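You operate a simulated robot arm through the tools that you are given. There is no shell and no other tool. Be economical: measure what you need, move in short steps, check, and stop when the job is done.

You are at the controls of a simulated robot arm. One attempt, no reset.

Task
Sponge the glaze off the foot of the beaker on the post.
Fine: wet the sponge on its pad and put it back; lift the beaker, foot up, on to the drying grid. What is to be rubbed or washed off counts as gone when no trace of it is left.

It is judged by the outcome, as a careful person would: the job done as asked, and still so three seconds after it is handed in. It fails if anything else is knocked over, pushed out of place, dropped, spilled or broken.

Robot
A 7-joint arm with a fingered hand, fixed in place. Base frame: the origin is at the foot of the arm, x ahead of it, y to its left, z up; the work surface is at about z = 800. Readings come in mm, rad, newtons and seconds.
With the tool pointing down near the work surface it reaches from about 200 to 800 mm from the base axis. Its first joint turns from -2.897 to 2.897 rad. Payload 4.9 kg.
The TCP is the grasp point between the finger pads, 32 mm short of the fingertips. In the tool frame z runs along the fingers and y along their closing line. Largest opening 192 mm; the body of the gripper starts 89 mm behind the TCP. The gripper is a hand of 3 fingers: y runs from the thumb to the fingers, the wrist lies at [0, 0, -267] in the tool frame, and closing takes about 1.5 s.
Orientation is that of the tool frame in the base frame, as a unit quaternion [x, y, z, w]. With the fingers straight down and closing along the base's y, the tool's x points along the base's -x, its y along +y and its z along -z.

Tools
- The arm moves only by the tool send_rows. Its arguments are lists of equal length, an entry for each row: "delta_pos": the shift along the tool's x, y, z in units of 500 mm (1.0 is 500 mm), a list of three; "rotation": the turn, a rotation vector about the tool's x, y, z in units of 120 degrees (1.0 is 120 degrees), a list of three. In form: {"delta_pos": [[x, y, z], ...], "rotation": [[rx, ry, rz], ...]}. A call has 1 to 12 rows; each row is the pose to reach, as a shift and turn from the pose commanded when the call began, along the tool's axes at that moment. "grip" is the finger opening in mm, from 0 to 192, set as the call begins (left out, the last holds). A call with a number of a shift or a turn outside -1 to 1 is refused whole. Rows are played at 5 a second. More than 50 mm and 0.15 rad between two rows, or a gripper value outside its range, and nothing of the call is played. Where a pose cannot be reached the arm comes as near as it can. A force on the tool above 40 N (or 10 N above the force at the start of the call, whichever is more), or a blocked arm, ends the call early, and 0.2 s more pass. Each finger travels about 153 mm/s and halts on what it meets, pressing with about 23 N; the grip force reading is that of the motor and also rises with nothing between the fingers. The clock runs only during rows and for 0.2 s after the last one: add rows that repeat a pose to give the fingers time. It gives the time, the measured TCP pose, the force on the tool (base axes), the opening and the grip force at its end, in the units of the frame above (readings bear some noise), with the torque about the TCP (base axes, N m) and any sound that the robot's microphone picked up.
- Cameras (640 x 400 px; columns grow to the right, rows downward): "scene" is fixed at [219.1, -647.9, 1491.8]; the picture's right is [0.97, -0.26, 0.00], its down [-0.15, -0.57, -0.81] and it looks along [0.21, 0.78, -0.59] (base axes); focal length 351 px, centre (320, 200). "wrist" rides on the gripper at [80, -46, -113] in the tool frame; the picture's right is [0.50, 0.87, 0.00], its down [-0.67, 0.39, -0.63] and it looks along [-0.55, 0.32, 0.78] (tool axes); focal length 226 px, centre (320, 200). There is no depth. A picture from a camera that has moved, and an enlarged one, comes with that camera's place and axes in the base frame and with its lens.
- get_image(camera): a new picture of that camera. It takes no simulated time.
- set_grasp(shape): the hand has 3 fingers and takes this shape, open, in about a second: jaw (thumb against the fingers, like two jaws); tri (thumb and two fingers); tip (a fingertip pinch); poke (one finger out to press); point (the index stretched); flat (the hand flat); cup (the hand cupped); fist (a fist). The gripper value then closes the fingers along that shape, each until it touches; the sizes above hold for jaw. It gives what a move gives, with no picture.
- enlarge(camera, box): a new picture of the part [left, top, right, bottom] of that camera's present view, enlarged. It takes no simulated time.
- finish_job(): hands the job in; it is judged then, once.

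Go step by step. Nothing tells you positions but the pictures and the camera data: compare them with the known pose of the tool, close in by small moves and look again before you grip or let go. The budget is 120 turns and 64 pictures, counting those below and the enlarged ones. Unless the task says otherwise, let go and move clear before handing in, and close with one line.

The tools are called as a command line: name --argument value ..., lists and objects as JSON in quotes. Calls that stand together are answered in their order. send_rows: Moves the arm, as the interface text tells. Its arguments: {"type":"object","properties":{"delta_pos":{"type":"array"},"rotation":{"type":"array"},"grip":{"type":"number"}},"required":["delta_pos","rotation"]} The other tools are called the same way: set_grasp (shape) gives the hand a shape; get_image (camera) takes a picture; enlarge (camera, box) takes an enlarged picture of a part of a camera's view; finish_job () hands the job in.

At the start:

```text
time_s: 0.0
position: [496.5, 247.4, 1149.9]
ee_rot: [0.0, 1.0, 0.0, 0.0]
wrist_force: [-0.4, 0.8, -0.6]
ft_torque: [0.02, 0.01, -0.04]
grip_width: 191.9
gripper_force: 0.1
shape: jaw
```

scene: 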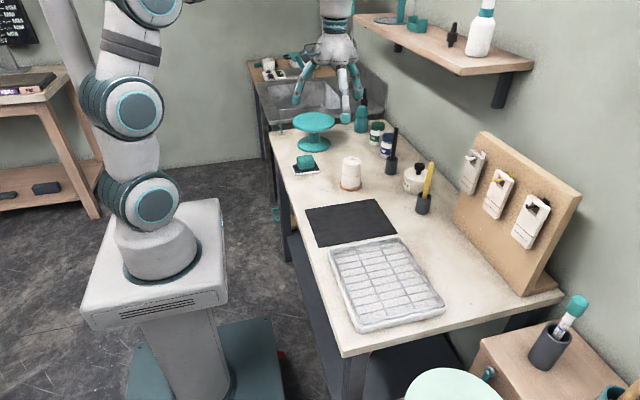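
wrist: 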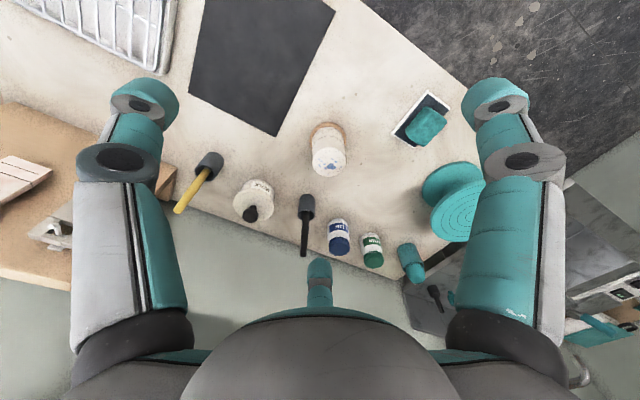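

I see a work table with a teal sponge on a pad, a white beaker, apparently on a post, a black mat and a drying grid. I'll look closer first.

enlarge --camera "scene" --box '[270, 100, 430, 200]'

enlarge --camera "wrist" --box '[280, 60, 480, 185]'

enlarge --camera "scene" --box '[300, 180, 460, 340]'

```text
4.00 times, centred on (350, 150) of scene
camera zoom: at [219.1, -647.9, 1491.8], right [0.97, -0.26, 0.0], down [-0.15, -0.57, -0.81], along [0.21, 0.78, -0.59], focal length 1405 px, centre (200, 400)
```

zoom: 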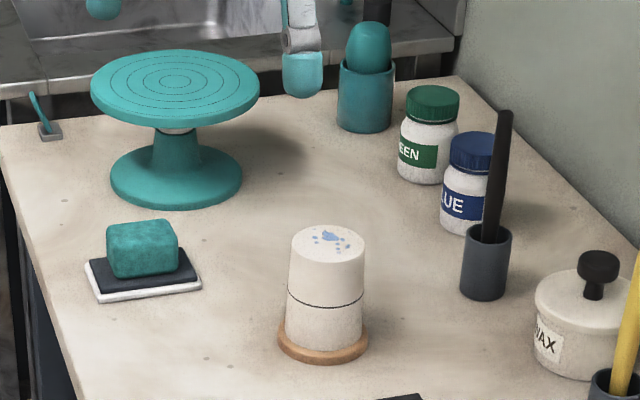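

```text
3.20 times, centred on (380, 122) of wrist
camera zoom: at [417.3, 200.9, 1262.0], right [-0.5, 0.87, 0.0], down [0.67, 0.39, 0.63], along [0.55, 0.32, -0.78], focal length 723 px, centre (128, 448)
```

zoom: 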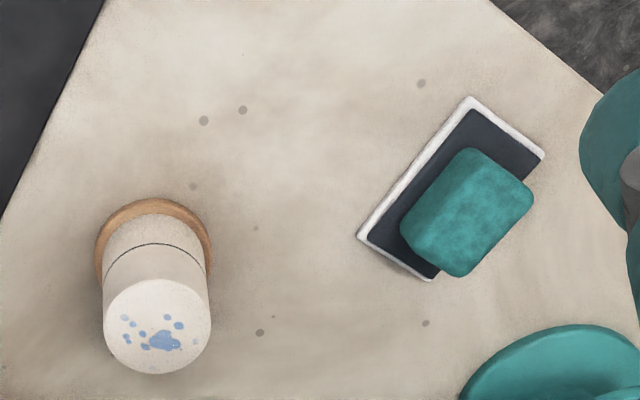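

```text
2.50 times, centred on (380, 260) of scene
camera zoom: at [219.1, -647.9, 1491.8], right [0.97, -0.26, 0.0], down [-0.15, -0.57, -0.81], along [0.21, 0.78, -0.59], focal length 878 px, centre (170, 50)
```

zoom: 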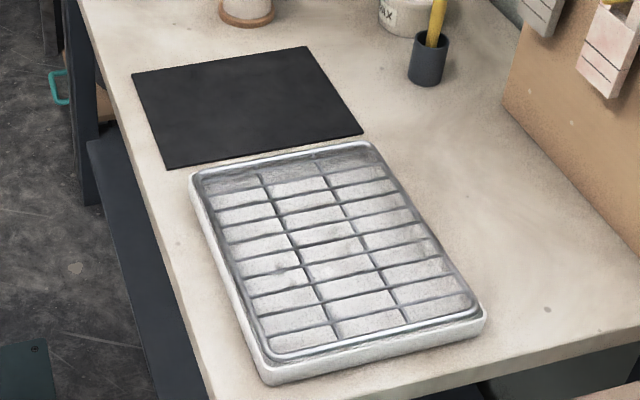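

The beaker stands foot up on a wooden-based post at about (588, 317), with its top near z 904 and blue glaze spots on the foot. The sponge is on its pad at about (461, 461), so I'll move above it with the hand partly closed.

send_rows --delta_pos '[[0.01, 0.06, 0.04], [0.02, 0.12, 0.08], [0.03, 0.18, 0.12], [0.04, 0.24, 0.16], [0.05, 0.3, 0.2], [0.06, 0.36, 0.24], [0.071, 0.427, 0.28], [0.071, 0.427, 0.3], [0.071, 0.427, 0.3]]' --rotation '[[0, 0, 0], [0, 0, 0], [0, 0, 0], [0, 0, 0], [0, 0, 0], [0, 0, 0], [0, 0, 0], [0, 0, 0], [0, 0, 0]]' --grip 100

get_image --camera "wrist"

enlarge --camera "scene" --box '[250, 60, 410, 200]'

```text
time_s: 2.0
position: [461.7, 461.3, 999.8]
ee_rot: [0.0, 1.0, 0.0, 0.001]
wrist_force: [-0.1, -0.2, 0.9]
ft_torque: [-0.01, 0.0, -0.02]
grip_width: 100.4
gripper_force: 0.0
shape: jaw
```

```text
58 pictures are left
camera wrist: at [382.3, 414.7, 1111.9], right [-0.5, 0.87, 0.0], down [0.67, 0.39, 0.63], along [0.55, 0.32, -0.78], focal length 226 px, centre (320, 200)
```

wrist: 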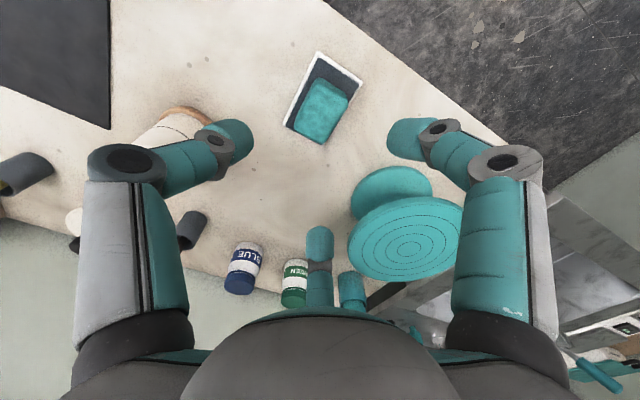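

```text
2.86 times, centred on (330, 130) of scene
camera zoom: at [219.1, -647.9, 1491.8], right [0.97, -0.26, 0.0], down [-0.15, -0.57, -0.81], along [0.21, 0.78, -0.59], focal length 1004 px, centre (291, 400)
```

zoom: 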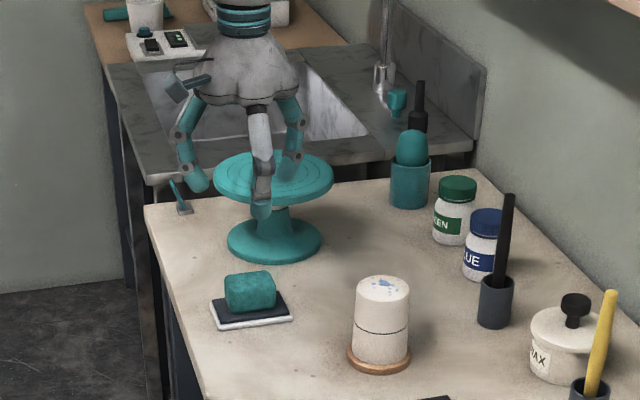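

The three fingers sit roughly as a radial tripod around the TCP. I'll look at the pinch shape before choosing a grip for the sponge.

set_grasp --shape "tip"

get_image --camera "wrist"

```text
time_s: 2.9
position: [462.0, 460.3, 999.6]
ee_rot: [0.0, 1.0, 0.001, 0.0]
wrist_force: [1.2, 0.4, 0.3]
ft_torque: [0.03, 0.0, -0.03]
grip_width: 191.9
gripper_force: 0.0
shape: tip
```

```text
56 pictures are left
camera wrist: at [382.3, 414.5, 1112.1], right [-0.5, 0.87, 0.0], down [0.67, 0.39, 0.63], along [0.55, 0.32, -0.78], focal length 226 px, centre (320, 200)
```

wrist: 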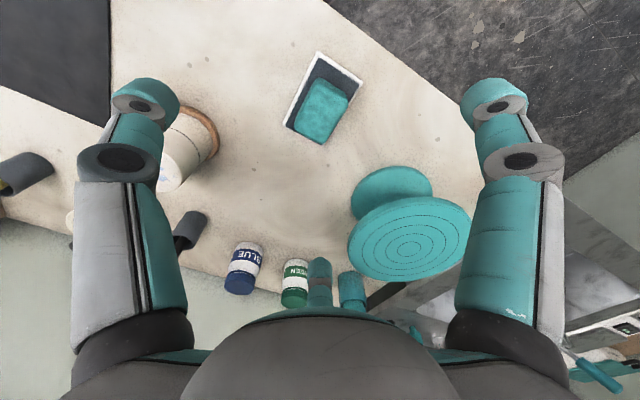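

It opens the same way, so I'll go back to jaw and see how the fingers converge at a smaller opening.

set_grasp --shape "jaw"

send_rows --delta_pos '[[0, 0, 0.02], [0, 0, 0.04], [0, 0, 0.06], [0, 0, 0.06], [0, 0, 0.06]]' --rotation '[[0, 0, 0], [0, 0, 0], [0, 0, 0], [0, 0, 0], [0, 0, 0]]' --grip 60

get_image --camera "wrist"

```text
time_s: 3.8
position: [462.0, 460.4, 999.3]
ee_rot: [0.001, 1.0, 0.0, 0.0]
wrist_force: [0.4, 0.0, -0.4]
ft_torque: [-0.01, 0.0, 0.03]
grip_width: 191.7
gripper_force: 0.0
shape: jaw
```

```text
time_s: 5.0
position: [461.7, 459.4, 970.6]
ee_rot: [0.0, 1.0, 0.0, 0.0]
wrist_force: [0.4, 0.3, -0.4]
ft_torque: [-0.02, -0.04, -0.02]
grip_width: 60.2
gripper_force: 0.1
shape: jaw
```

```text
55 pictures are left
camera wrist: at [382.0, 414.0, 1082.5], right [-0.5, 0.87, 0.0], down [0.67, 0.39, 0.63], along [0.55, 0.32, -0.78], focal length 226 px, centre (320, 200)
```

wrist: 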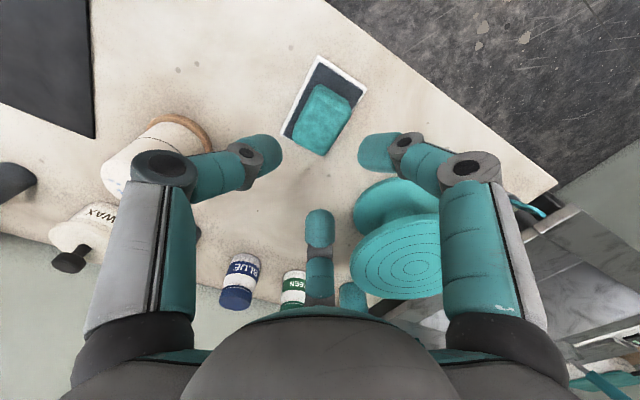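

Fingers close radially, so turning the hand 90° puts two fingers on the sponge's long sides and the thumb on an end. I'll do that turn now.

send_rows --delta_pos '[[0, 0, 0], [0, 0, 0], [0, 0, 0], [0, 0, 0], [0, 0, 0], [0, 0, 0], [0, 0, 0], [0, 0, 0], [0, 0, 0], [0, 0, 0], [0, 0, 0], [0, 0, 0]]' --rotation '[[0, 0, -0.07], [0, 0, -0.14], [0, 0, -0.21], [0, 0, -0.28], [0, 0, -0.35], [0, 0, -0.42], [0, 0, -0.49], [0, 0, -0.56], [0, 0, -0.63], [0, 0, -0.69], [0, 0, -0.75], [0, 0, -0.75]]' --grip 100

get_image --camera "wrist"

```text
time_s: 7.6
position: [460.7, 460.8, 970.3]
ee_rot: [0.708, -0.707, 0.001, 0.001]
wrist_force: [0.0, 0.1, 0.4]
ft_torque: [-0.01, 0.0, 0.01]
grip_width: 99.7
gripper_force: 0.0
shape: jaw
```

```text
54 pictures are left
camera wrist: at [507.1, 380.8, 1081.8], right [-0.87, -0.5, 0.0], down [-0.39, 0.67, 0.63], along [-0.32, 0.55, -0.78], focal length 226 px, centre (320, 200)
```

wrist: 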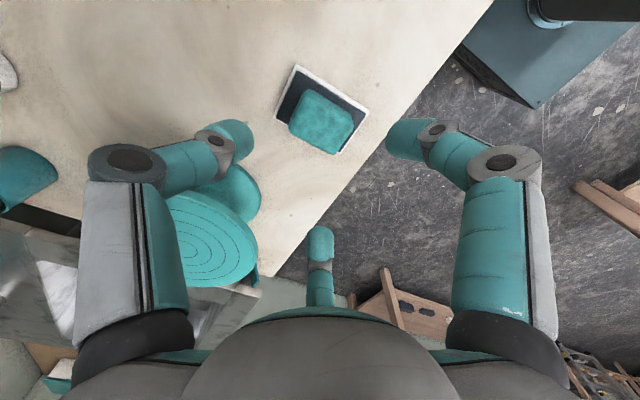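

enlarge --camera "wrist" --box '[260, 50, 388, 170]'

```text
3.33 times, centred on (324, 110) of wrist
camera zoom: at [507.1, 380.8, 1081.8], right [-0.87, -0.5, 0.0], down [-0.39, 0.67, 0.63], along [-0.32, 0.55, -0.78], focal length 754 px, centre (307, 500)
```

zoom: 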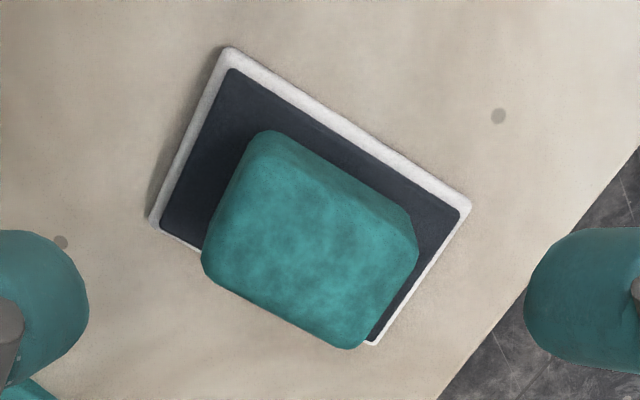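

The sponge is about 58 × 42 mm, centred near (459, 462). I'll go down around it with the fingers open, keeping the tips above the pad.

send_rows --delta_pos '[[-0.002, 0.003, 0.05], [-0.002, 0.003, 0.1], [-0.002, 0.003, 0.15], [-0.002, 0.003, 0.19], [-0.002, 0.003, 0.21], [-0.002, 0.003, 0.224], [-0.002, 0.003, 0.224]]' --rotation '[[0, 0, 0], [0, 0, 0], [0, 0, 0], [0, 0, 0], [0, 0, 0], [0, 0, 0], [0, 0, 0]]' --grip 100

get_image --camera "wrist"

enlarge --camera "scene" --box '[260, 100, 380, 190]'

```text
time_s: 9.2
position: [460.0, 461.6, 858.6]
ee_rot: [0.707, -0.707, 0.0, 0.0]
wrist_force: [-0.4, -0.6, -0.2]
ft_torque: [-0.03, -0.02, 0.0]
grip_width: 99.5
gripper_force: 0.0
shape: jaw
```

```text
52 pictures are left
camera wrist: at [506.3, 381.9, 970.4], right [-0.87, -0.5, 0.0], down [-0.39, 0.67, 0.63], along [-0.32, 0.55, -0.78], focal length 226 px, centre (320, 200)
```

wrist: 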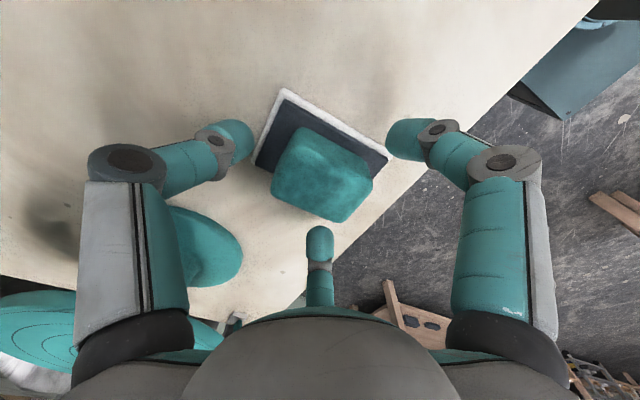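

```text
4.44 times, centred on (320, 145) of scene
camera zoom: at [219.1, -647.9, 1491.8], right [0.97, -0.26, 0.0], down [-0.15, -0.57, -0.81], along [0.21, 0.78, -0.59], focal length 1561 px, centre (320, 444)
```

zoom: 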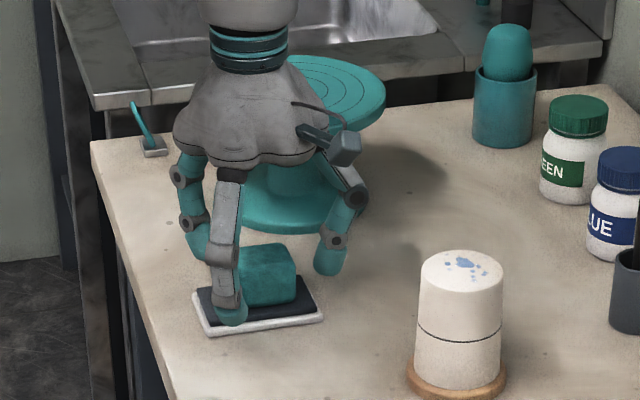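

The fingers straddle the sponge clear of the pad. I'll close on it.

send_rows --delta_pos '[[0, 0, 0], [0, 0, 0], [0, 0, 0], [0, 0, 0], [0, 0, 0], [0, 0, 0], [0, 0, 0], [0, 0, 0]]' --rotation '[[0, 0, 0], [0, 0, 0], [0, 0, 0], [0, 0, 0], [0, 0, 0], [0, 0, 0], [0, 0, 0], [0, 0, 0]]' --grip 20

get_image --camera "wrist"

enlarge --camera "scene" --box '[260, 100, 380, 190]'

```text
time_s: 11.0
position: [459.3, 461.4, 859.5]
ee_rot: [0.707, -0.707, 0.0, 0.0]
wrist_force: [-0.9, 0.2, 0.2]
ft_torque: [0.02, 0.02, 0.04]
grip_width: 48.2
gripper_force: 23.3
shape: jaw
```

```text
50 pictures are left
camera wrist: at [506.2, 381.9, 970.5], right [-0.87, -0.5, 0.0], down [-0.39, 0.67, 0.63], along [-0.32, 0.55, -0.78], focal length 226 px, centre (320, 200)
```

wrist: 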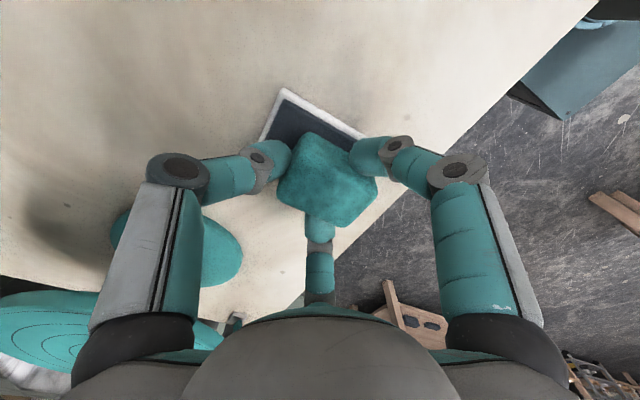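

```text
4.44 times, centred on (320, 145) of scene
camera zoom: at [219.1, -647.9, 1491.8], right [0.97, -0.26, 0.0], down [-0.15, -0.57, -0.81], along [0.21, 0.78, -0.59], focal length 1561 px, centre (320, 444)
```

zoom: 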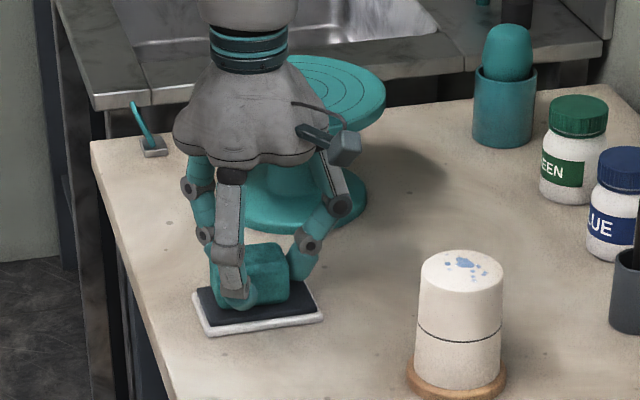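

The sponge is held. I'll press it gently into the pad to wet it.

send_rows --delta_pos '[[0, 0, 0.003], [0, 0, 0.006], [0, 0, 0.009], [0, 0, 0.009], [0, 0, 0.009]]' --rotation '[[0, 0, 0], [0, 0, 0], [0, 0, 0], [0, 0, 0], [0, 0, 0]]'

enlarge --camera "scene" --box '[280, 135, 350, 185]'

```text
time_s: 12.2
position: [460.9, 462.0, 854.8]
ee_rot: [0.707, -0.707, 0.0, -0.003]
wrist_force: [-2.0, -3.6, 24.4]
ft_torque: [-0.16, 0.14, -0.06]
grip_width: 49.2
gripper_force: 23.4
shape: jaw
```

```text
8.00 times, centred on (315, 160) of scene
camera zoom: at [219.1, -647.9, 1491.8], right [0.97, -0.26, 0.0], down [-0.15, -0.57, -0.81], along [0.21, 0.78, -0.59], focal length 2810 px, centre (360, 520)
```

zoom: 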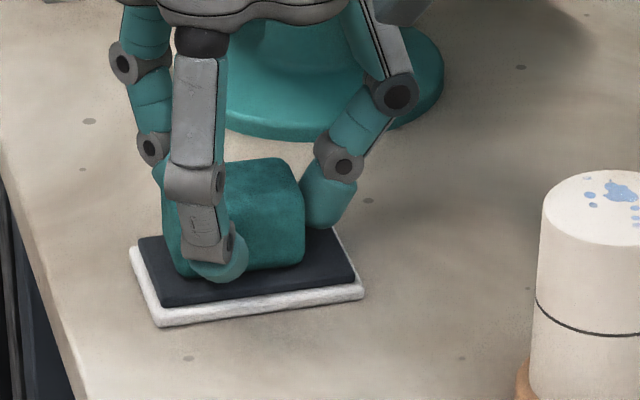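

Pressed at about 24 N. I'll lift it and look.

send_rows --delta_pos '[[0, 0, -0.01], [0, 0, -0.05], [0, 0, -0.13], [0, 0, -0.21], [0, 0, -0.29], [0, 0, -0.29]]' --rotation '[[0, 0, 0], [0, 0, 0], [0, 0, 0], [0, 0, 0], [0, 0, 0], [0, 0, 0]]'

enlarge --camera "scene" --box '[260, 80, 400, 190]'

get_image --camera "wrist"

```text
time_s: 13.6
position: [459.2, 457.3, 1001.6]
ee_rot: [-0.707, 0.708, 0.0, 0.0]
wrist_force: [0.1, 0.1, -0.4]
ft_torque: [-0.01, -0.01, 0.04]
grip_width: 48.1
gripper_force: 23.3
shape: jaw
```

```text
3.64 times, centred on (330, 135) of scene
camera zoom: at [219.1, -647.9, 1491.8], right [0.97, -0.26, 0.0], down [-0.15, -0.57, -0.81], along [0.21, 0.78, -0.59], focal length 1277 px, centre (284, 436)
```

zoom: 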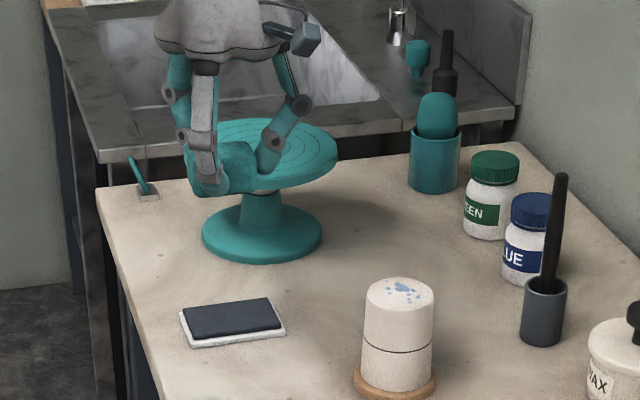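

```text
46 pictures are left
camera wrist: at [505.6, 378.2, 1113.3], right [-0.87, -0.5, 0.0], down [-0.39, 0.67, 0.63], along [-0.32, 0.55, -0.78], focal length 226 px, centre (320, 200)
```

wrist: 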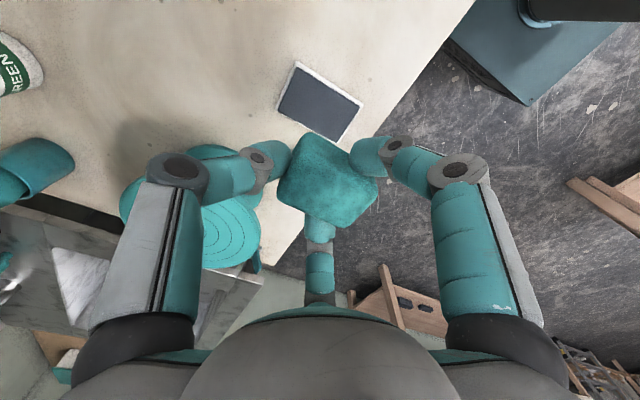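

The sponge is lifted and wet, and the pad is undisturbed. Next I'll move it over the beaker.

send_rows --delta_pos '[[0.058, -0.051, 0], [0.116, -0.102, 0], [0.174, -0.154, 0], [0.232, -0.205, 0], [0.288, -0.256, 0], [0.288, -0.256, 0.03], [0.288, -0.256, 0.06], [0.288, -0.256, 0.06]]' --rotation '[[0, 0, 0], [0, 0, 0], [0, 0, 0], [0, 0, 0], [0, 0, 0], [0, 0, 0], [0, 0, 0], [0, 0, 0]]'

enlarge --camera "scene" --box '[290, 90, 420, 200]'

get_image --camera "wrist"

```text
time_s: 15.4
position: [587.7, 316.7, 968.9]
ee_rot: [-0.707, 0.707, -0.001, 0.0]
wrist_force: [-0.2, -0.5, -0.5]
ft_torque: [0.01, 0.02, 0.0]
grip_width: 48.5
gripper_force: 22.8
shape: jaw
```

```text
3.64 times, centred on (355, 145) of scene
camera zoom: at [219.1, -647.9, 1491.8], right [0.97, -0.26, 0.0], down [-0.15, -0.57, -0.81], along [0.21, 0.78, -0.59], focal length 1277 px, centre (193, 400)
```

zoom: 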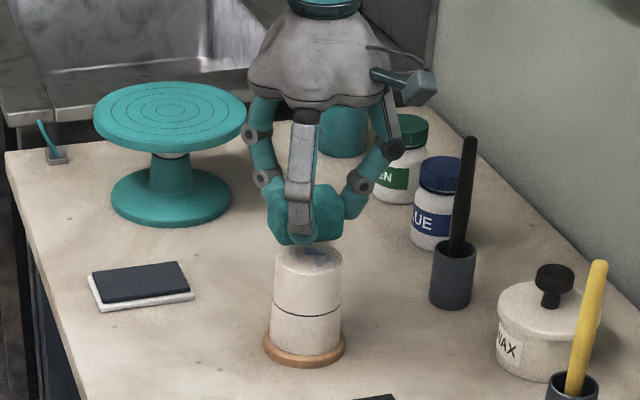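

```text
44 pictures are left
camera wrist: at [633.8, 237.2, 1080.8], right [-0.87, -0.5, 0.0], down [-0.39, 0.67, 0.63], along [-0.32, 0.55, -0.78], focal length 226 px, centre (320, 200)
```

wrist: 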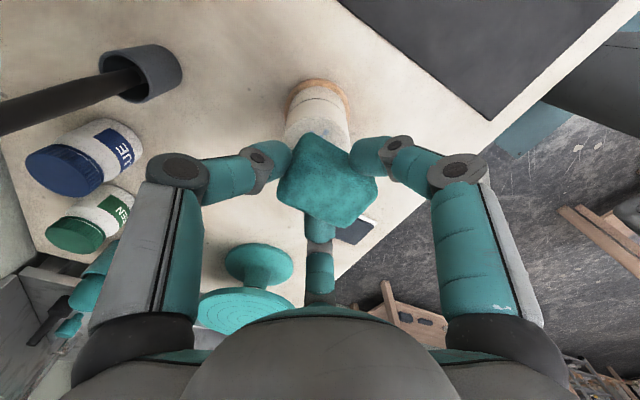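

It is well aligned. I'll come down slowly, checking for contact.

send_rows --delta_pos '[[0, 0, 0.01], [0, 0, 0.02], [0, 0, 0.024], [0, 0, 0.028], [0, 0, 0.032], [0, 0, 0.032]]' --rotation '[[0, 0, 0], [0, 0, 0], [0, 0, 0], [0, 0, 0], [0, 0, 0], [0, 0, 0]]'

```text
time_s: 16.8
position: [587.3, 317.3, 952.2]
ee_rot: [-0.707, 0.708, 0.0, 0.0]
wrist_force: [-0.1, 0.1, -0.4]
ft_torque: [-0.02, 0.04, -0.01]
grip_width: 48.7
gripper_force: 22.5
shape: jaw
```

send_rows --delta_pos '[[0, 0, 0.003], [0, 0, 0.006], [0, 0, 0.009], [0, 0, 0.009]]' --rotation '[[0, 0, 0], [0, 0, 0], [0, 0, 0], [0, 0, 0]]'

enlarge --camera "scene" --box '[330, 130, 400, 190]'

```text
time_s: 17.8
position: [587.6, 316.4, 946.8]
ee_rot: [-0.707, 0.707, 0.0, 0.0]
wrist_force: [0.3, -0.4, -0.5]
ft_torque: [0.02, 0.01, -0.02]
grip_width: 48.1
gripper_force: 23.1
shape: jaw
```

```text
6.67 times, centred on (365, 160) of scene
camera zoom: at [219.1, -647.9, 1491.8], right [0.97, -0.26, 0.0], down [-0.15, -0.57, -0.81], along [0.21, 0.78, -0.59], focal length 2342 px, centre (20, 467)
```

zoom: 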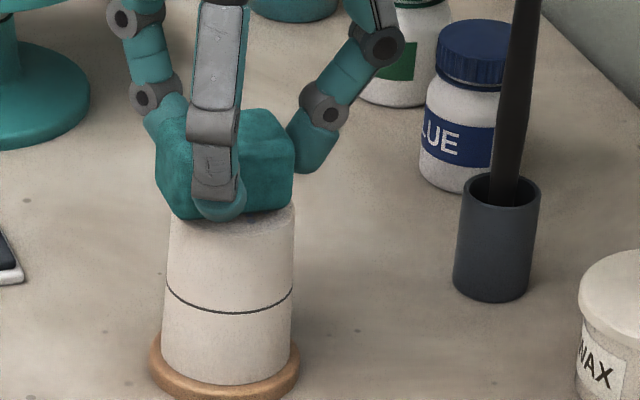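

send_rows --delta_pos '[[0, 0, 0.003], [0, 0, 0.006], [0, 0, 0.006]]' --rotation '[[0, 0, 0], [0, 0, 0], [0, 0, 0]]'

```text
time_s: 18.6
position: [588.3, 317.1, 944.8]
ee_rot: [0.708, -0.707, 0.0, 0.0]
wrist_force: [0.3, -0.4, -0.7]
ft_torque: [0.0, -0.01, 0.02]
grip_width: 48.5
gripper_force: 23.5
shape: jaw
```

send_rows --delta_pos '[[0, 0, 0.003], [0, 0, 0.006], [0, 0, 0.006]]' --rotation '[[0, 0, 0], [0, 0, 0], [0, 0, 0]]'

```text
time_s: 19.4
position: [587.8, 317.2, 942.0]
ee_rot: [-0.707, 0.707, -0.001, 0.001]
wrist_force: [0.1, -1.5, 3.9]
ft_torque: [0.02, 0.04, -0.02]
grip_width: 48.5
gripper_force: 22.9
shape: jaw
```

Contact at about 4 N. I'll rub with a light press in a loop.

send_rows --delta_pos '[[0, 0.02, 0.001], [0.014, 0.02, 0.001], [0.028, 0.02, 0.001], [0.028, 0, 0.001], [0.028, -0.02, 0.001], [0.014, -0.02, 0.001], [0, -0.02, 0.001], [-0.014, -0.02, 0.001], [-0.028, -0.02, 0.001], [-0.028, 0, 0.001], [-0.028, 0.02, 0.001], [0, 0, 0.001]]' --rotation '[[0, 0, 0], [0, 0, 0], [0, 0, 0], [0, 0, 0], [0, 0, 0], [0, 0, 0], [0, 0, 0], [0, 0, 0], [0, 0, 0], [0, 0, 0], [0, 0, 0], [0, 0, 0]]'

enlarge --camera "scene" --box '[330, 130, 400, 190]'

```text
time_s: 22.0
position: [587.4, 317.6, 941.3]
ee_rot: [-0.707, 0.707, 0.0, 0.001]
wrist_force: [-2.8, 5.0, 8.7]
ft_torque: [0.24, 0.19, -0.02]
grip_width: 47.7
gripper_force: 22.6
shape: jaw
```

```text
6.67 times, centred on (365, 160) of scene
camera zoom: at [219.1, -647.9, 1491.8], right [0.97, -0.26, 0.0], down [-0.15, -0.57, -0.81], along [0.21, 0.78, -0.59], focal length 2342 px, centre (20, 467)
```

zoom: 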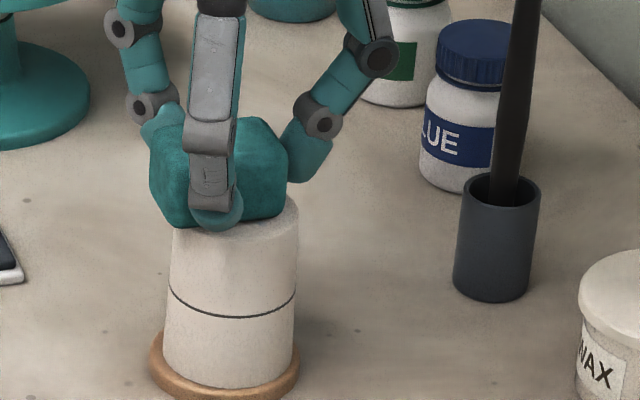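

The beaker has a little play on its post but is stable. One more pass, then I'll lift and inspect.

send_rows --delta_pos '[[0.012, 0, 0], [0.024, 0, 0], [0.024, -0.012, 0], [0.024, -0.024, 0], [0.012, -0.03, 0], [0, -0.03, 0], [-0.012, -0.024, 0], [-0.024, -0.012, 0], [-0.024, 0, 0], [-0.024, 0.014, 0], [-0.01, 0.014, 0], [0, 0, 0]]' --rotation '[[0, 0, 0], [0, 0, 0], [0, 0, 0], [0, 0, 0], [0, 0, 0], [0, 0, 0], [0, 0, 0], [0, 0, 0], [0, 0, 0], [0, 0, 0], [0, 0, 0], [0, 0, 0]]'

send_rows --delta_pos '[[0, 0, -0.02], [0, 0, -0.08], [0.05, 0.05, -0.12], [0.05, 0.13, -0.12], [0.05, 0.2, -0.12], [0.05, 0.2, -0.12]]' --rotation '[[0, 0, 0], [0, 0, 0], [0, 0, 0], [0, 0, 0], [0, 0, 0], [0, 0, 0]]'

enlarge --camera "scene" --box '[315, 130, 400, 200]'

get_image --camera "wrist"

```text
time_s: 24.6
position: [586.7, 317.7, 940.7]
ee_rot: [0.708, -0.707, 0.0, 0.001]
wrist_force: [-4.4, 4.6, 7.2]
ft_torque: [0.26, 0.19, 0.04]
grip_width: 47.8
gripper_force: 22.9
shape: jaw
```

```text
time_s: 26.0
position: [487.1, 292.5, 999.4]
ee_rot: [-0.707, 0.707, 0.0, 0.0]
wrist_force: [0.0, 0.6, -0.6]
ft_torque: [-0.02, 0.02, -0.01]
grip_width: 47.5
gripper_force: 22.9
shape: jaw
```

```text
5.71 times, centred on (358, 165) of scene
camera zoom: at [219.1, -647.9, 1491.8], right [0.97, -0.26, 0.0], down [-0.15, -0.57, -0.81], along [0.21, 0.78, -0.59], focal length 2007 px, centre (106, 400)
```

zoom: 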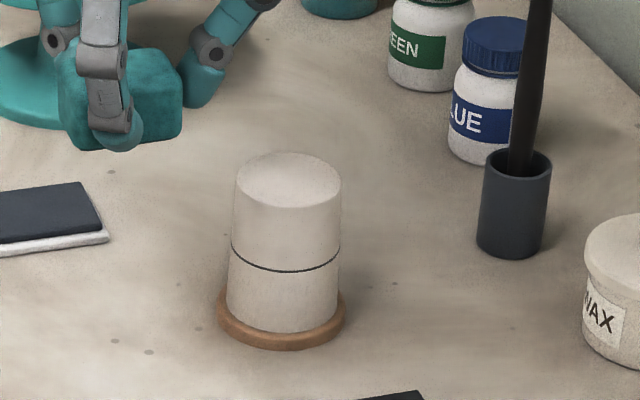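

```text
40 pictures are left
camera wrist: at [532.5, 213.5, 1112.0], right [-0.87, -0.5, 0.0], down [-0.39, 0.67, 0.63], along [-0.32, 0.55, -0.78], focal length 226 px, centre (320, 200)
```

wrist: 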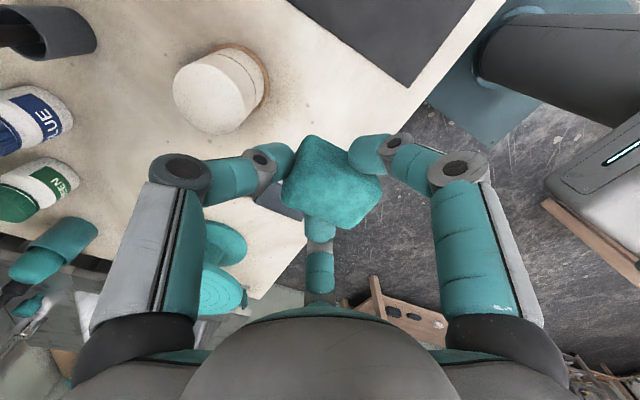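

enlarge --camera "scene" --box '[340, 150, 380, 195]'

enlarge --camera "wrist" --box '[160, 30, 280, 145]'

```text
8.89 times, centred on (360, 172) of scene
camera zoom: at [219.1, -647.9, 1491.8], right [0.97, -0.26, 0.0], down [-0.15, -0.57, -0.81], along [0.21, 0.78, -0.59], focal length 3122 px, centre (-36, 444)
```

zoom: 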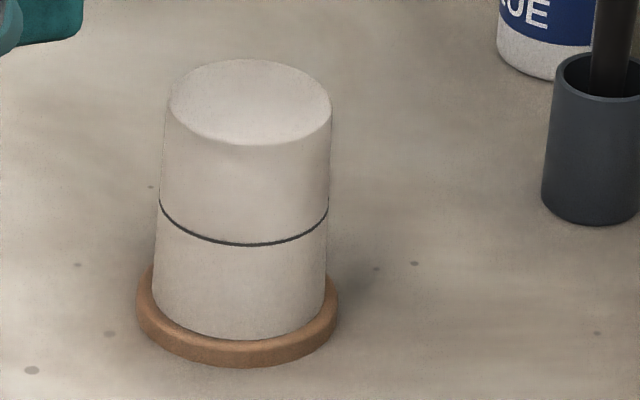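

```text
3.48 times, centred on (220, 88) of wrist
camera zoom: at [532.5, 213.5, 1112.0], right [-0.87, -0.5, 0.0], down [-0.39, 0.67, 0.63], along [-0.32, 0.55, -0.78], focal length 786 px, centre (668, 591)
```

zoom: 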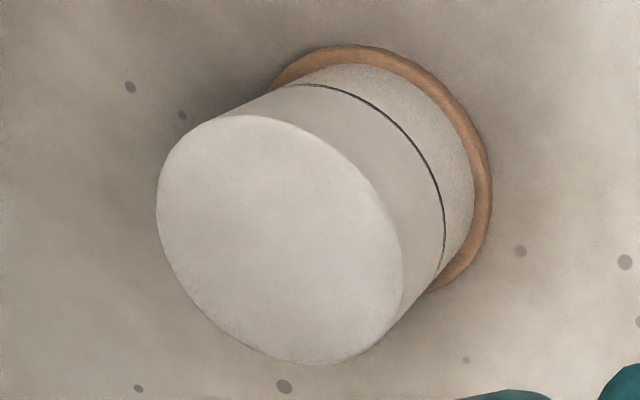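

The foot is clean from both views. Next I'll return the sponge to its pad.

send_rows --delta_pos '[[-0.085, 0.013, 0], [-0.17, 0.027, 0], [-0.255, 0.04, 0], [-0.338, 0.053, 0], [-0.338, 0.053, 0.08], [-0.338, 0.053, 0.16], [-0.338, 0.053, 0.23], [-0.338, 0.053, 0.26], [-0.338, 0.053, 0.27], [-0.338, 0.053, 0.27]]' --rotation '[[0, 0, 0], [0, 0, 0], [0, 0, 0], [0, 0, 0], [0, 0, 0], [0, 0, 0], [0, 0, 0], [0, 0, 0], [0, 0, 0], [0, 0, 0]]'

enlarge --camera "scene" --box '[270, 120, 360, 190]'

get_image --camera "wrist"

```text
time_s: 28.2
position: [462.7, 460.7, 866.5]
ee_rot: [-0.707, 0.708, 0.0, 0.0]
wrist_force: [-0.3, 0.4, 0.1]
ft_torque: [0.0, -0.01, -0.01]
grip_width: 47.8
gripper_force: 22.9
shape: jaw
```

```text
5.71 times, centred on (315, 155) of scene
camera zoom: at [219.1, -647.9, 1491.8], right [0.97, -0.26, 0.0], down [-0.15, -0.57, -0.81], along [0.21, 0.78, -0.59], focal length 2007 px, centre (349, 457)
```

zoom: 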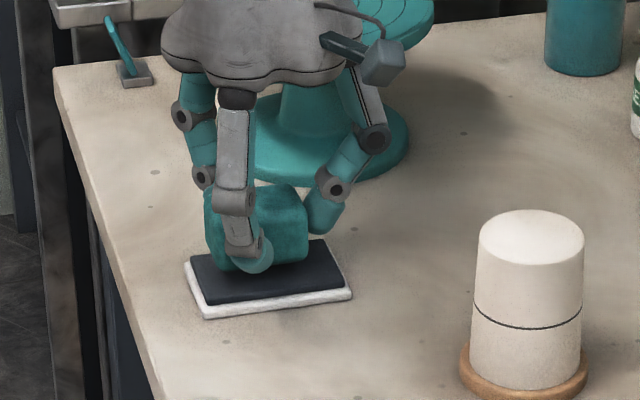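

```text
36 pictures are left
camera wrist: at [507.7, 381.8, 979.0], right [-0.87, -0.5, 0.0], down [-0.39, 0.67, 0.63], along [-0.32, 0.55, -0.78], focal length 226 px, centre (320, 200)
```

wrist: 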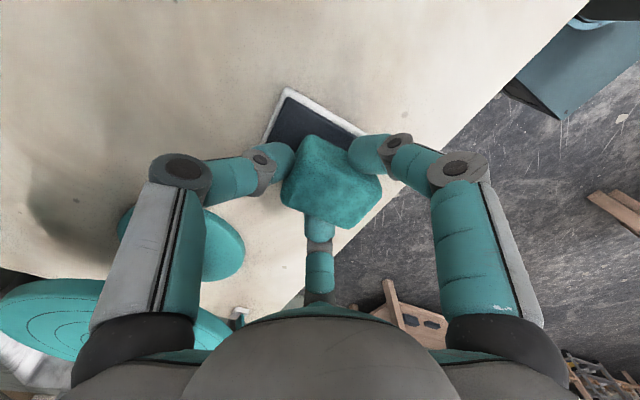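

send_rows --delta_pos '[[0, 0, 0.006], [0, 0, 0.012], [0, 0, 0.015], [0, 0, 0.015]]' --rotation '[[0, 0, 0], [0, 0, 0], [0, 0, 0], [0, 0, 0]]'

```text
time_s: 29.2
position: [461.6, 461.6, 859.8]
ee_rot: [0.707, -0.707, 0.0, 0.0]
wrist_force: [-0.3, 0.0, -0.6]
ft_torque: [-0.02, -0.01, -0.03]
grip_width: 47.6
gripper_force: 23.4
shape: jaw
```

send_rows --delta_pos '[[0, 0, 0.003], [0, 0, 0.005], [0, 0, 0.005]]' --rotation '[[0, 0, 0], [0, 0, 0], [0, 0, 0]]'

```text
time_s: 30.0
position: [461.9, 460.7, 855.7]
ee_rot: [0.707, -0.707, 0.0, 0.0]
wrist_force: [-0.1, 0.5, -0.3]
ft_torque: [0.02, 0.0, 0.0]
grip_width: 47.8
gripper_force: 23.2
shape: jaw
```

send_rows --delta_pos '[[0, 0, 0.002], [0, 0, 0.004], [0, 0, 0.004]]' --rotation '[[0, 0, 0], [0, 0, 0], [0, 0, 0]]'

```text
time_s: 30.8
position: [461.8, 461.2, 854.4]
ee_rot: [-0.707, 0.707, 0.0, 0.001]
wrist_force: [-2.8, -2.1, 10.9]
ft_torque: [-0.06, 0.17, 0.0]
grip_width: 47.5
gripper_force: 23.1
shape: jaw
```

The sponge is on the pad. I'll release it and rise.

send_rows --delta_pos '[[0, 0, -0.001], [0, 0, -0.001], [0, 0, -0.001], [0, 0, -0.001], [0, 0, -0.05], [0, 0, -0.13], [0, 0, -0.21], [0, 0, -0.29], [0, 0, -0.29]]' --rotation '[[0, 0, 0], [0, 0, 0], [0, 0, 0], [0, 0, 0], [0, 0, 0], [0, 0, 0], [0, 0, 0], [0, 0, 0], [0, 0, 0]]' --grip 110

enlarge --camera "scene" --box '[270, 120, 360, 190]'

enlarge --camera "wrist" --box '[220, 30, 420, 190]'

```text
time_s: 32.8
position: [460.0, 461.7, 998.5]
ee_rot: [0.708, -0.707, -0.001, 0.0]
wrist_force: [0.4, 0.2, 0.1]
ft_torque: [0.0, -0.01, -0.02]
grip_width: 109.6
gripper_force: 0.0
shape: jaw
```

```text
5.71 times, centred on (315, 155) of scene
camera zoom: at [219.1, -647.9, 1491.8], right [0.97, -0.26, 0.0], down [-0.15, -0.57, -0.81], along [0.21, 0.78, -0.59], focal length 2007 px, centre (349, 457)
```

zoom: 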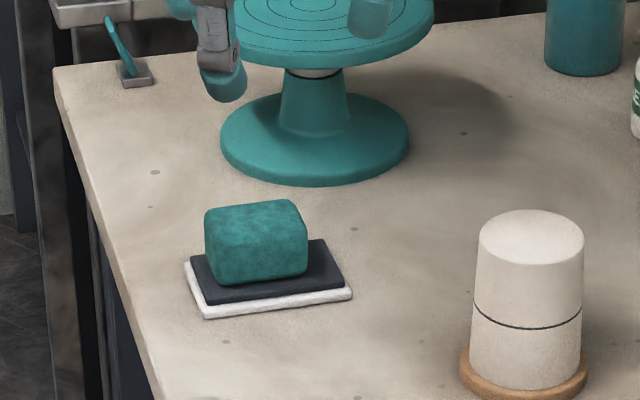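

```text
2.50 times, centred on (320, 110) of wrist
camera zoom: at [506.3, 381.5, 1112.1], right [-0.87, -0.5, 0.0], down [-0.39, 0.67, 0.63], along [-0.32, 0.55, -0.78], focal length 565 px, centre (320, 425)
```

zoom: 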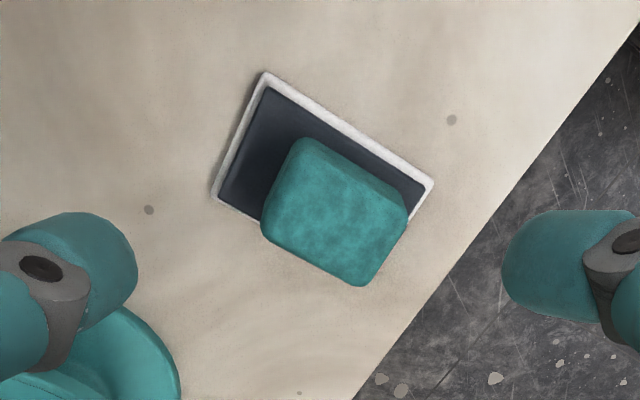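

The sponge is on the pad, but sits about 13 mm towards one end because the thumb pushed it. I'll re-grip and set it back at the centre.

send_rows --delta_pos '[[0, 0, 0.08], [0, 0, 0.16], [0, 0, 0.23], [0, 0, 0.26], [0, 0, 0.282], [0, 0, 0.282]]' --rotation '[[0, 0, 0], [0, 0, 0], [0, 0, 0], [0, 0, 0], [0, 0, 0], [0, 0, 0]]' --grip 110

send_rows --delta_pos '[[0, 0, 0], [0, 0, 0], [0, 0, 0], [0, 0, 0], [0, 0, 0], [0, 0, 0], [0, 0, -0.01], [0, 0, -0.02], [0, -0.014, -0.02], [0, -0.028, -0.02], [0, -0.028, -0.02]]' --rotation '[[0, 0, 0], [0, 0, 0], [0, 0, 0], [0, 0, 0], [0, 0, 0], [0, 0, 0], [0, 0, 0], [0, 0, 0], [0, 0, 0], [0, 0, 0], [0, 0, 0]]' --grip 20

enlarge --camera "scene" --box '[270, 120, 360, 190]'

```text
time_s: 34.2
position: [461.3, 463.0, 857.4]
ee_rot: [-0.707, 0.707, 0.0, 0.001]
wrist_force: [0.4, -0.3, -0.7]
ft_torque: [0.01, 0.03, 0.0]
grip_width: 109.4
gripper_force: 0.2
shape: jaw
```

```text
time_s: 36.6
position: [475.1, 461.1, 869.7]
ee_rot: [0.707, -0.707, 0.0, 0.001]
wrist_force: [-0.7, -0.5, -0.9]
ft_torque: [-0.01, -0.03, -0.02]
grip_width: 40.8
gripper_force: 23.0
shape: jaw
```

```text
5.71 times, centred on (315, 155) of scene
camera zoom: at [219.1, -647.9, 1491.8], right [0.97, -0.26, 0.0], down [-0.15, -0.57, -0.81], along [0.21, 0.78, -0.59], focal length 2007 px, centre (349, 457)
```

zoom: 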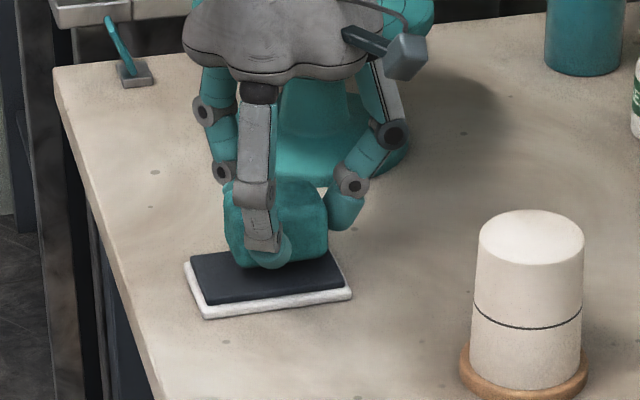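

send_rows --delta_pos '[[0, 0, 0.008], [0, 0, 0.016], [0, 0, 0.02], [0, 0, 0.023], [0, 0, 0.023]]' --rotation '[[0, 0, 0], [0, 0, 0], [0, 0, 0], [0, 0, 0], [0, 0, 0]]'

```text
time_s: 37.8
position: [475.1, 461.1, 858.5]
ee_rot: [0.707, -0.707, 0.0, 0.0]
wrist_force: [0.2, 0.1, 4.7]
ft_torque: [-0.02, 0.05, 0.0]
grip_width: 40.9
gripper_force: 23.0
shape: jaw
```

send_rows --delta_pos '[[0, 0, 0], [0, 0, 0], [0, 0, 0], [0, 0, 0], [0, 0, -0.05], [0, 0, -0.13], [0, 0, -0.21], [0, 0, -0.29], [0, 0, -0.29]]' --rotation '[[0, 0, 0], [0, 0, 0], [0, 0, 0], [0, 0, 0], [0, 0, 0], [0, 0, 0], [0, 0, 0], [0, 0, 0], [0, 0, 0]]' --grip 110

enlarge --camera "scene" --box '[270, 120, 360, 190]'

```text
time_s: 39.8
position: [476.8, 460.3, 1002.6]
ee_rot: [0.707, -0.707, -0.001, 0.0]
wrist_force: [-0.3, -1.2, 0.4]
ft_torque: [0.02, 0.0, 0.01]
grip_width: 109.4
gripper_force: 0.1
shape: jaw
```

```text
5.71 times, centred on (315, 155) of scene
camera zoom: at [219.1, -647.9, 1491.8], right [0.97, -0.26, 0.0], down [-0.15, -0.57, -0.81], along [0.21, 0.78, -0.59], focal length 2007 px, centre (349, 457)
```

zoom: 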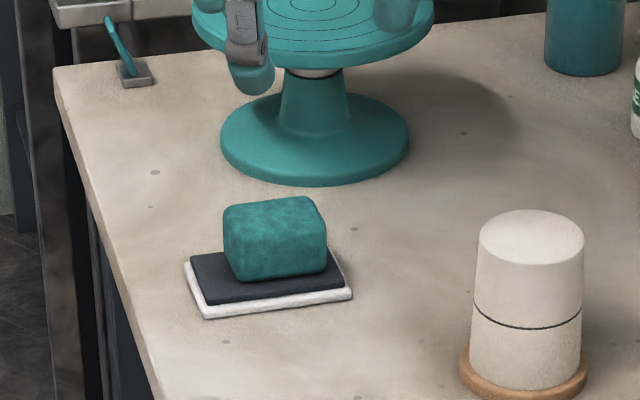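

The sponge is back, centred on its pad. Now I'll go over the beaker with the hand open.

send_rows --delta_pos '[[0.057, -0.045, 0], [0.115, -0.09, 0], [0.172, -0.135, 0], [0.23, -0.18, 0], [0.287, -0.225, 0], [0.287, -0.225, 0]]' --rotation '[[0, 0, 0], [0, 0, 0], [0, 0, 0], [0, 0, 0], [0, 0, 0], [0, 0, 0]]' --grip 120

get_image --camera "wrist"

enlarge --camera "scene" --box '[310, 100, 400, 190]'

```text
time_s: 41.2
position: [589.6, 318.9, 1001.7]
ee_rot: [-0.707, 0.707, 0.0, 0.0]
wrist_force: [-0.3, 0.7, -0.6]
ft_torque: [-0.01, -0.06, 0.0]
grip_width: 119.3
gripper_force: 0.0
shape: jaw
```

```text
31 pictures are left
camera wrist: at [635.3, 239.0, 1113.6], right [-0.87, -0.5, 0.0], down [-0.39, 0.67, 0.63], along [-0.32, 0.55, -0.78], focal length 226 px, centre (320, 200)
```

wrist: 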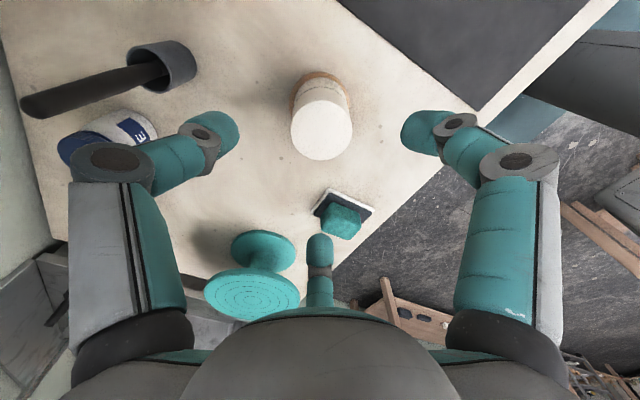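

```text
4.44 times, centred on (355, 145) of scene
camera zoom: at [219.1, -647.9, 1491.8], right [0.97, -0.26, 0.0], down [-0.15, -0.57, -0.81], along [0.21, 0.78, -0.59], focal length 1561 px, centre (164, 444)
```

zoom: 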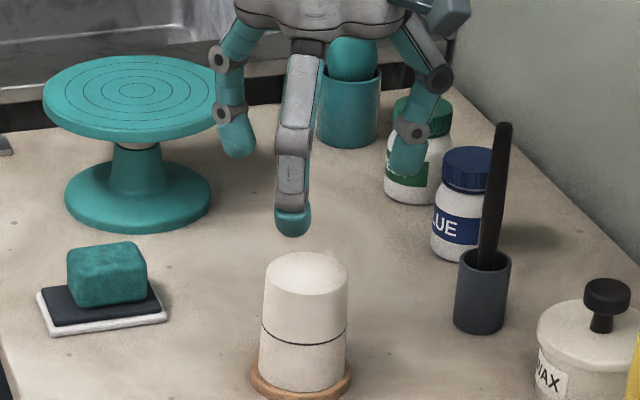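

The wrist view puts the beaker a few mm towards -y of the TCP. I'll shift slightly, come down to just above it and look again.

send_rows --delta_pos '[[0.008, 0, 0.04], [0.008, 0, 0.08], [0.008, 0, 0.11], [0.008, 0, 0.11]]' --rotation '[[0, 0, 0], [0, 0, 0], [0, 0, 0], [0, 0, 0]]' --grip 120

get_image --camera "wrist"

enlarge --camera "scene" --box '[320, 120, 400, 200]'

```text
time_s: 42.2
position: [589.0, 315.0, 945.8]
ee_rot: [0.707, -0.707, 0.0, 0.0]
wrist_force: [0.0, -0.3, -0.1]
ft_torque: [0.01, -0.01, 0.05]
grip_width: 119.3
gripper_force: 0.1
shape: jaw
```

```text
29 pictures are left
camera wrist: at [635.0, 235.0, 1058.3], right [-0.87, -0.5, 0.0], down [-0.39, 0.67, 0.63], along [-0.32, 0.55, -0.78], focal length 226 px, centre (320, 200)
```

wrist: 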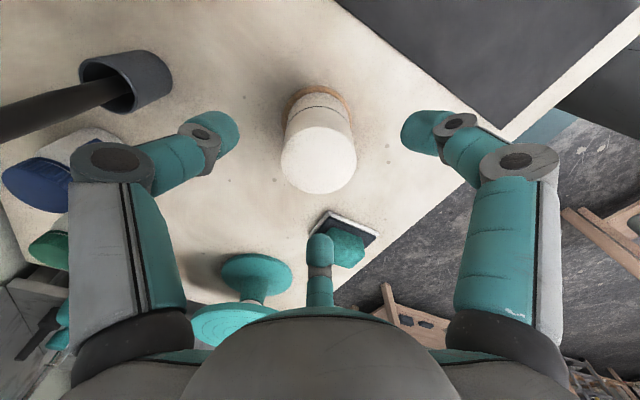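

```text
5.00 times, centred on (360, 160) of scene
camera zoom: at [219.1, -647.9, 1491.8], right [0.97, -0.26, 0.0], down [-0.15, -0.57, -0.81], along [0.21, 0.78, -0.59], focal length 1756 px, centre (120, 400)
```

zoom: 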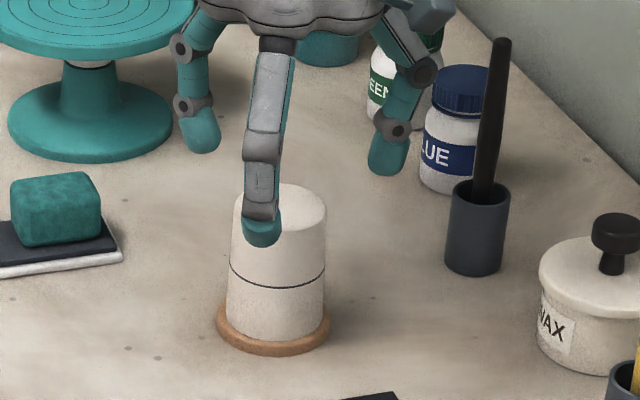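

Both cameras agree on (590, 310.5) with the top at 904. I'll centre there and descend.

send_rows --delta_pos '[[0.009, -0.002, 0], [0.009, -0.002, 0.04], [0.009, -0.002, 0.08], [0.009, -0.002, 0.102], [0.009, -0.002, 0.102]]' --rotation '[[0, 0, 0], [0, 0, 0], [0, 0, 0], [0, 0, 0], [0, 0, 0]]' --grip 120

get_image --camera "wrist"

enlarge --camera "scene" --box '[320, 120, 400, 200]'

```text
time_s: 43.4
position: [589.6, 309.9, 895.8]
ee_rot: [0.707, -0.707, 0.0, 0.0]
wrist_force: [-0.2, 0.0, -0.9]
ft_torque: [0.0, -0.01, 0.01]
grip_width: 119.5
gripper_force: 0.0
shape: jaw
```

```text
27 pictures are left
camera wrist: at [635.4, 229.9, 1008.1], right [-0.87, -0.5, 0.0], down [-0.39, 0.67, 0.63], along [-0.32, 0.55, -0.78], focal length 226 px, centre (320, 200)
```

wrist: 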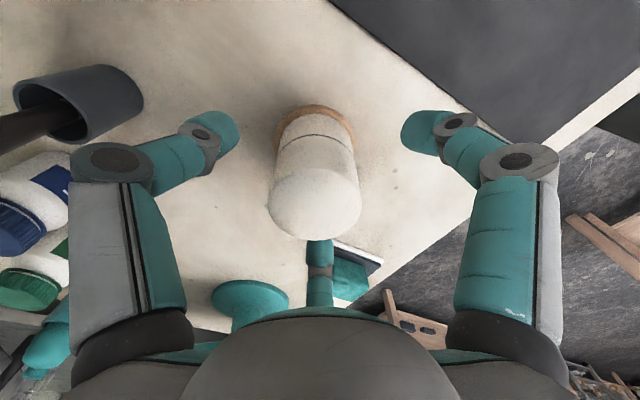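

```text
5.00 times, centred on (360, 160) of scene
camera zoom: at [219.1, -647.9, 1491.8], right [0.97, -0.26, 0.0], down [-0.15, -0.57, -0.81], along [0.21, 0.78, -0.59], focal length 1756 px, centre (120, 400)
```

zoom: 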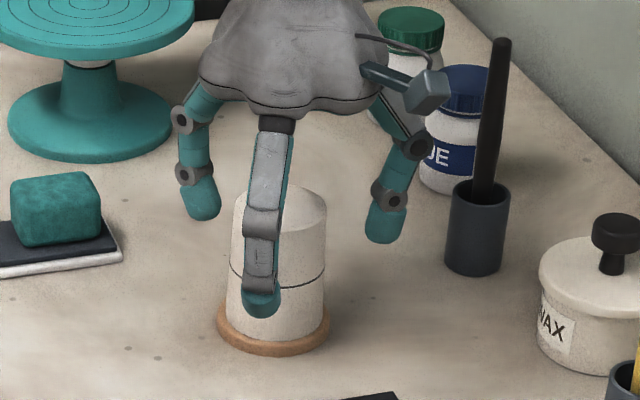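

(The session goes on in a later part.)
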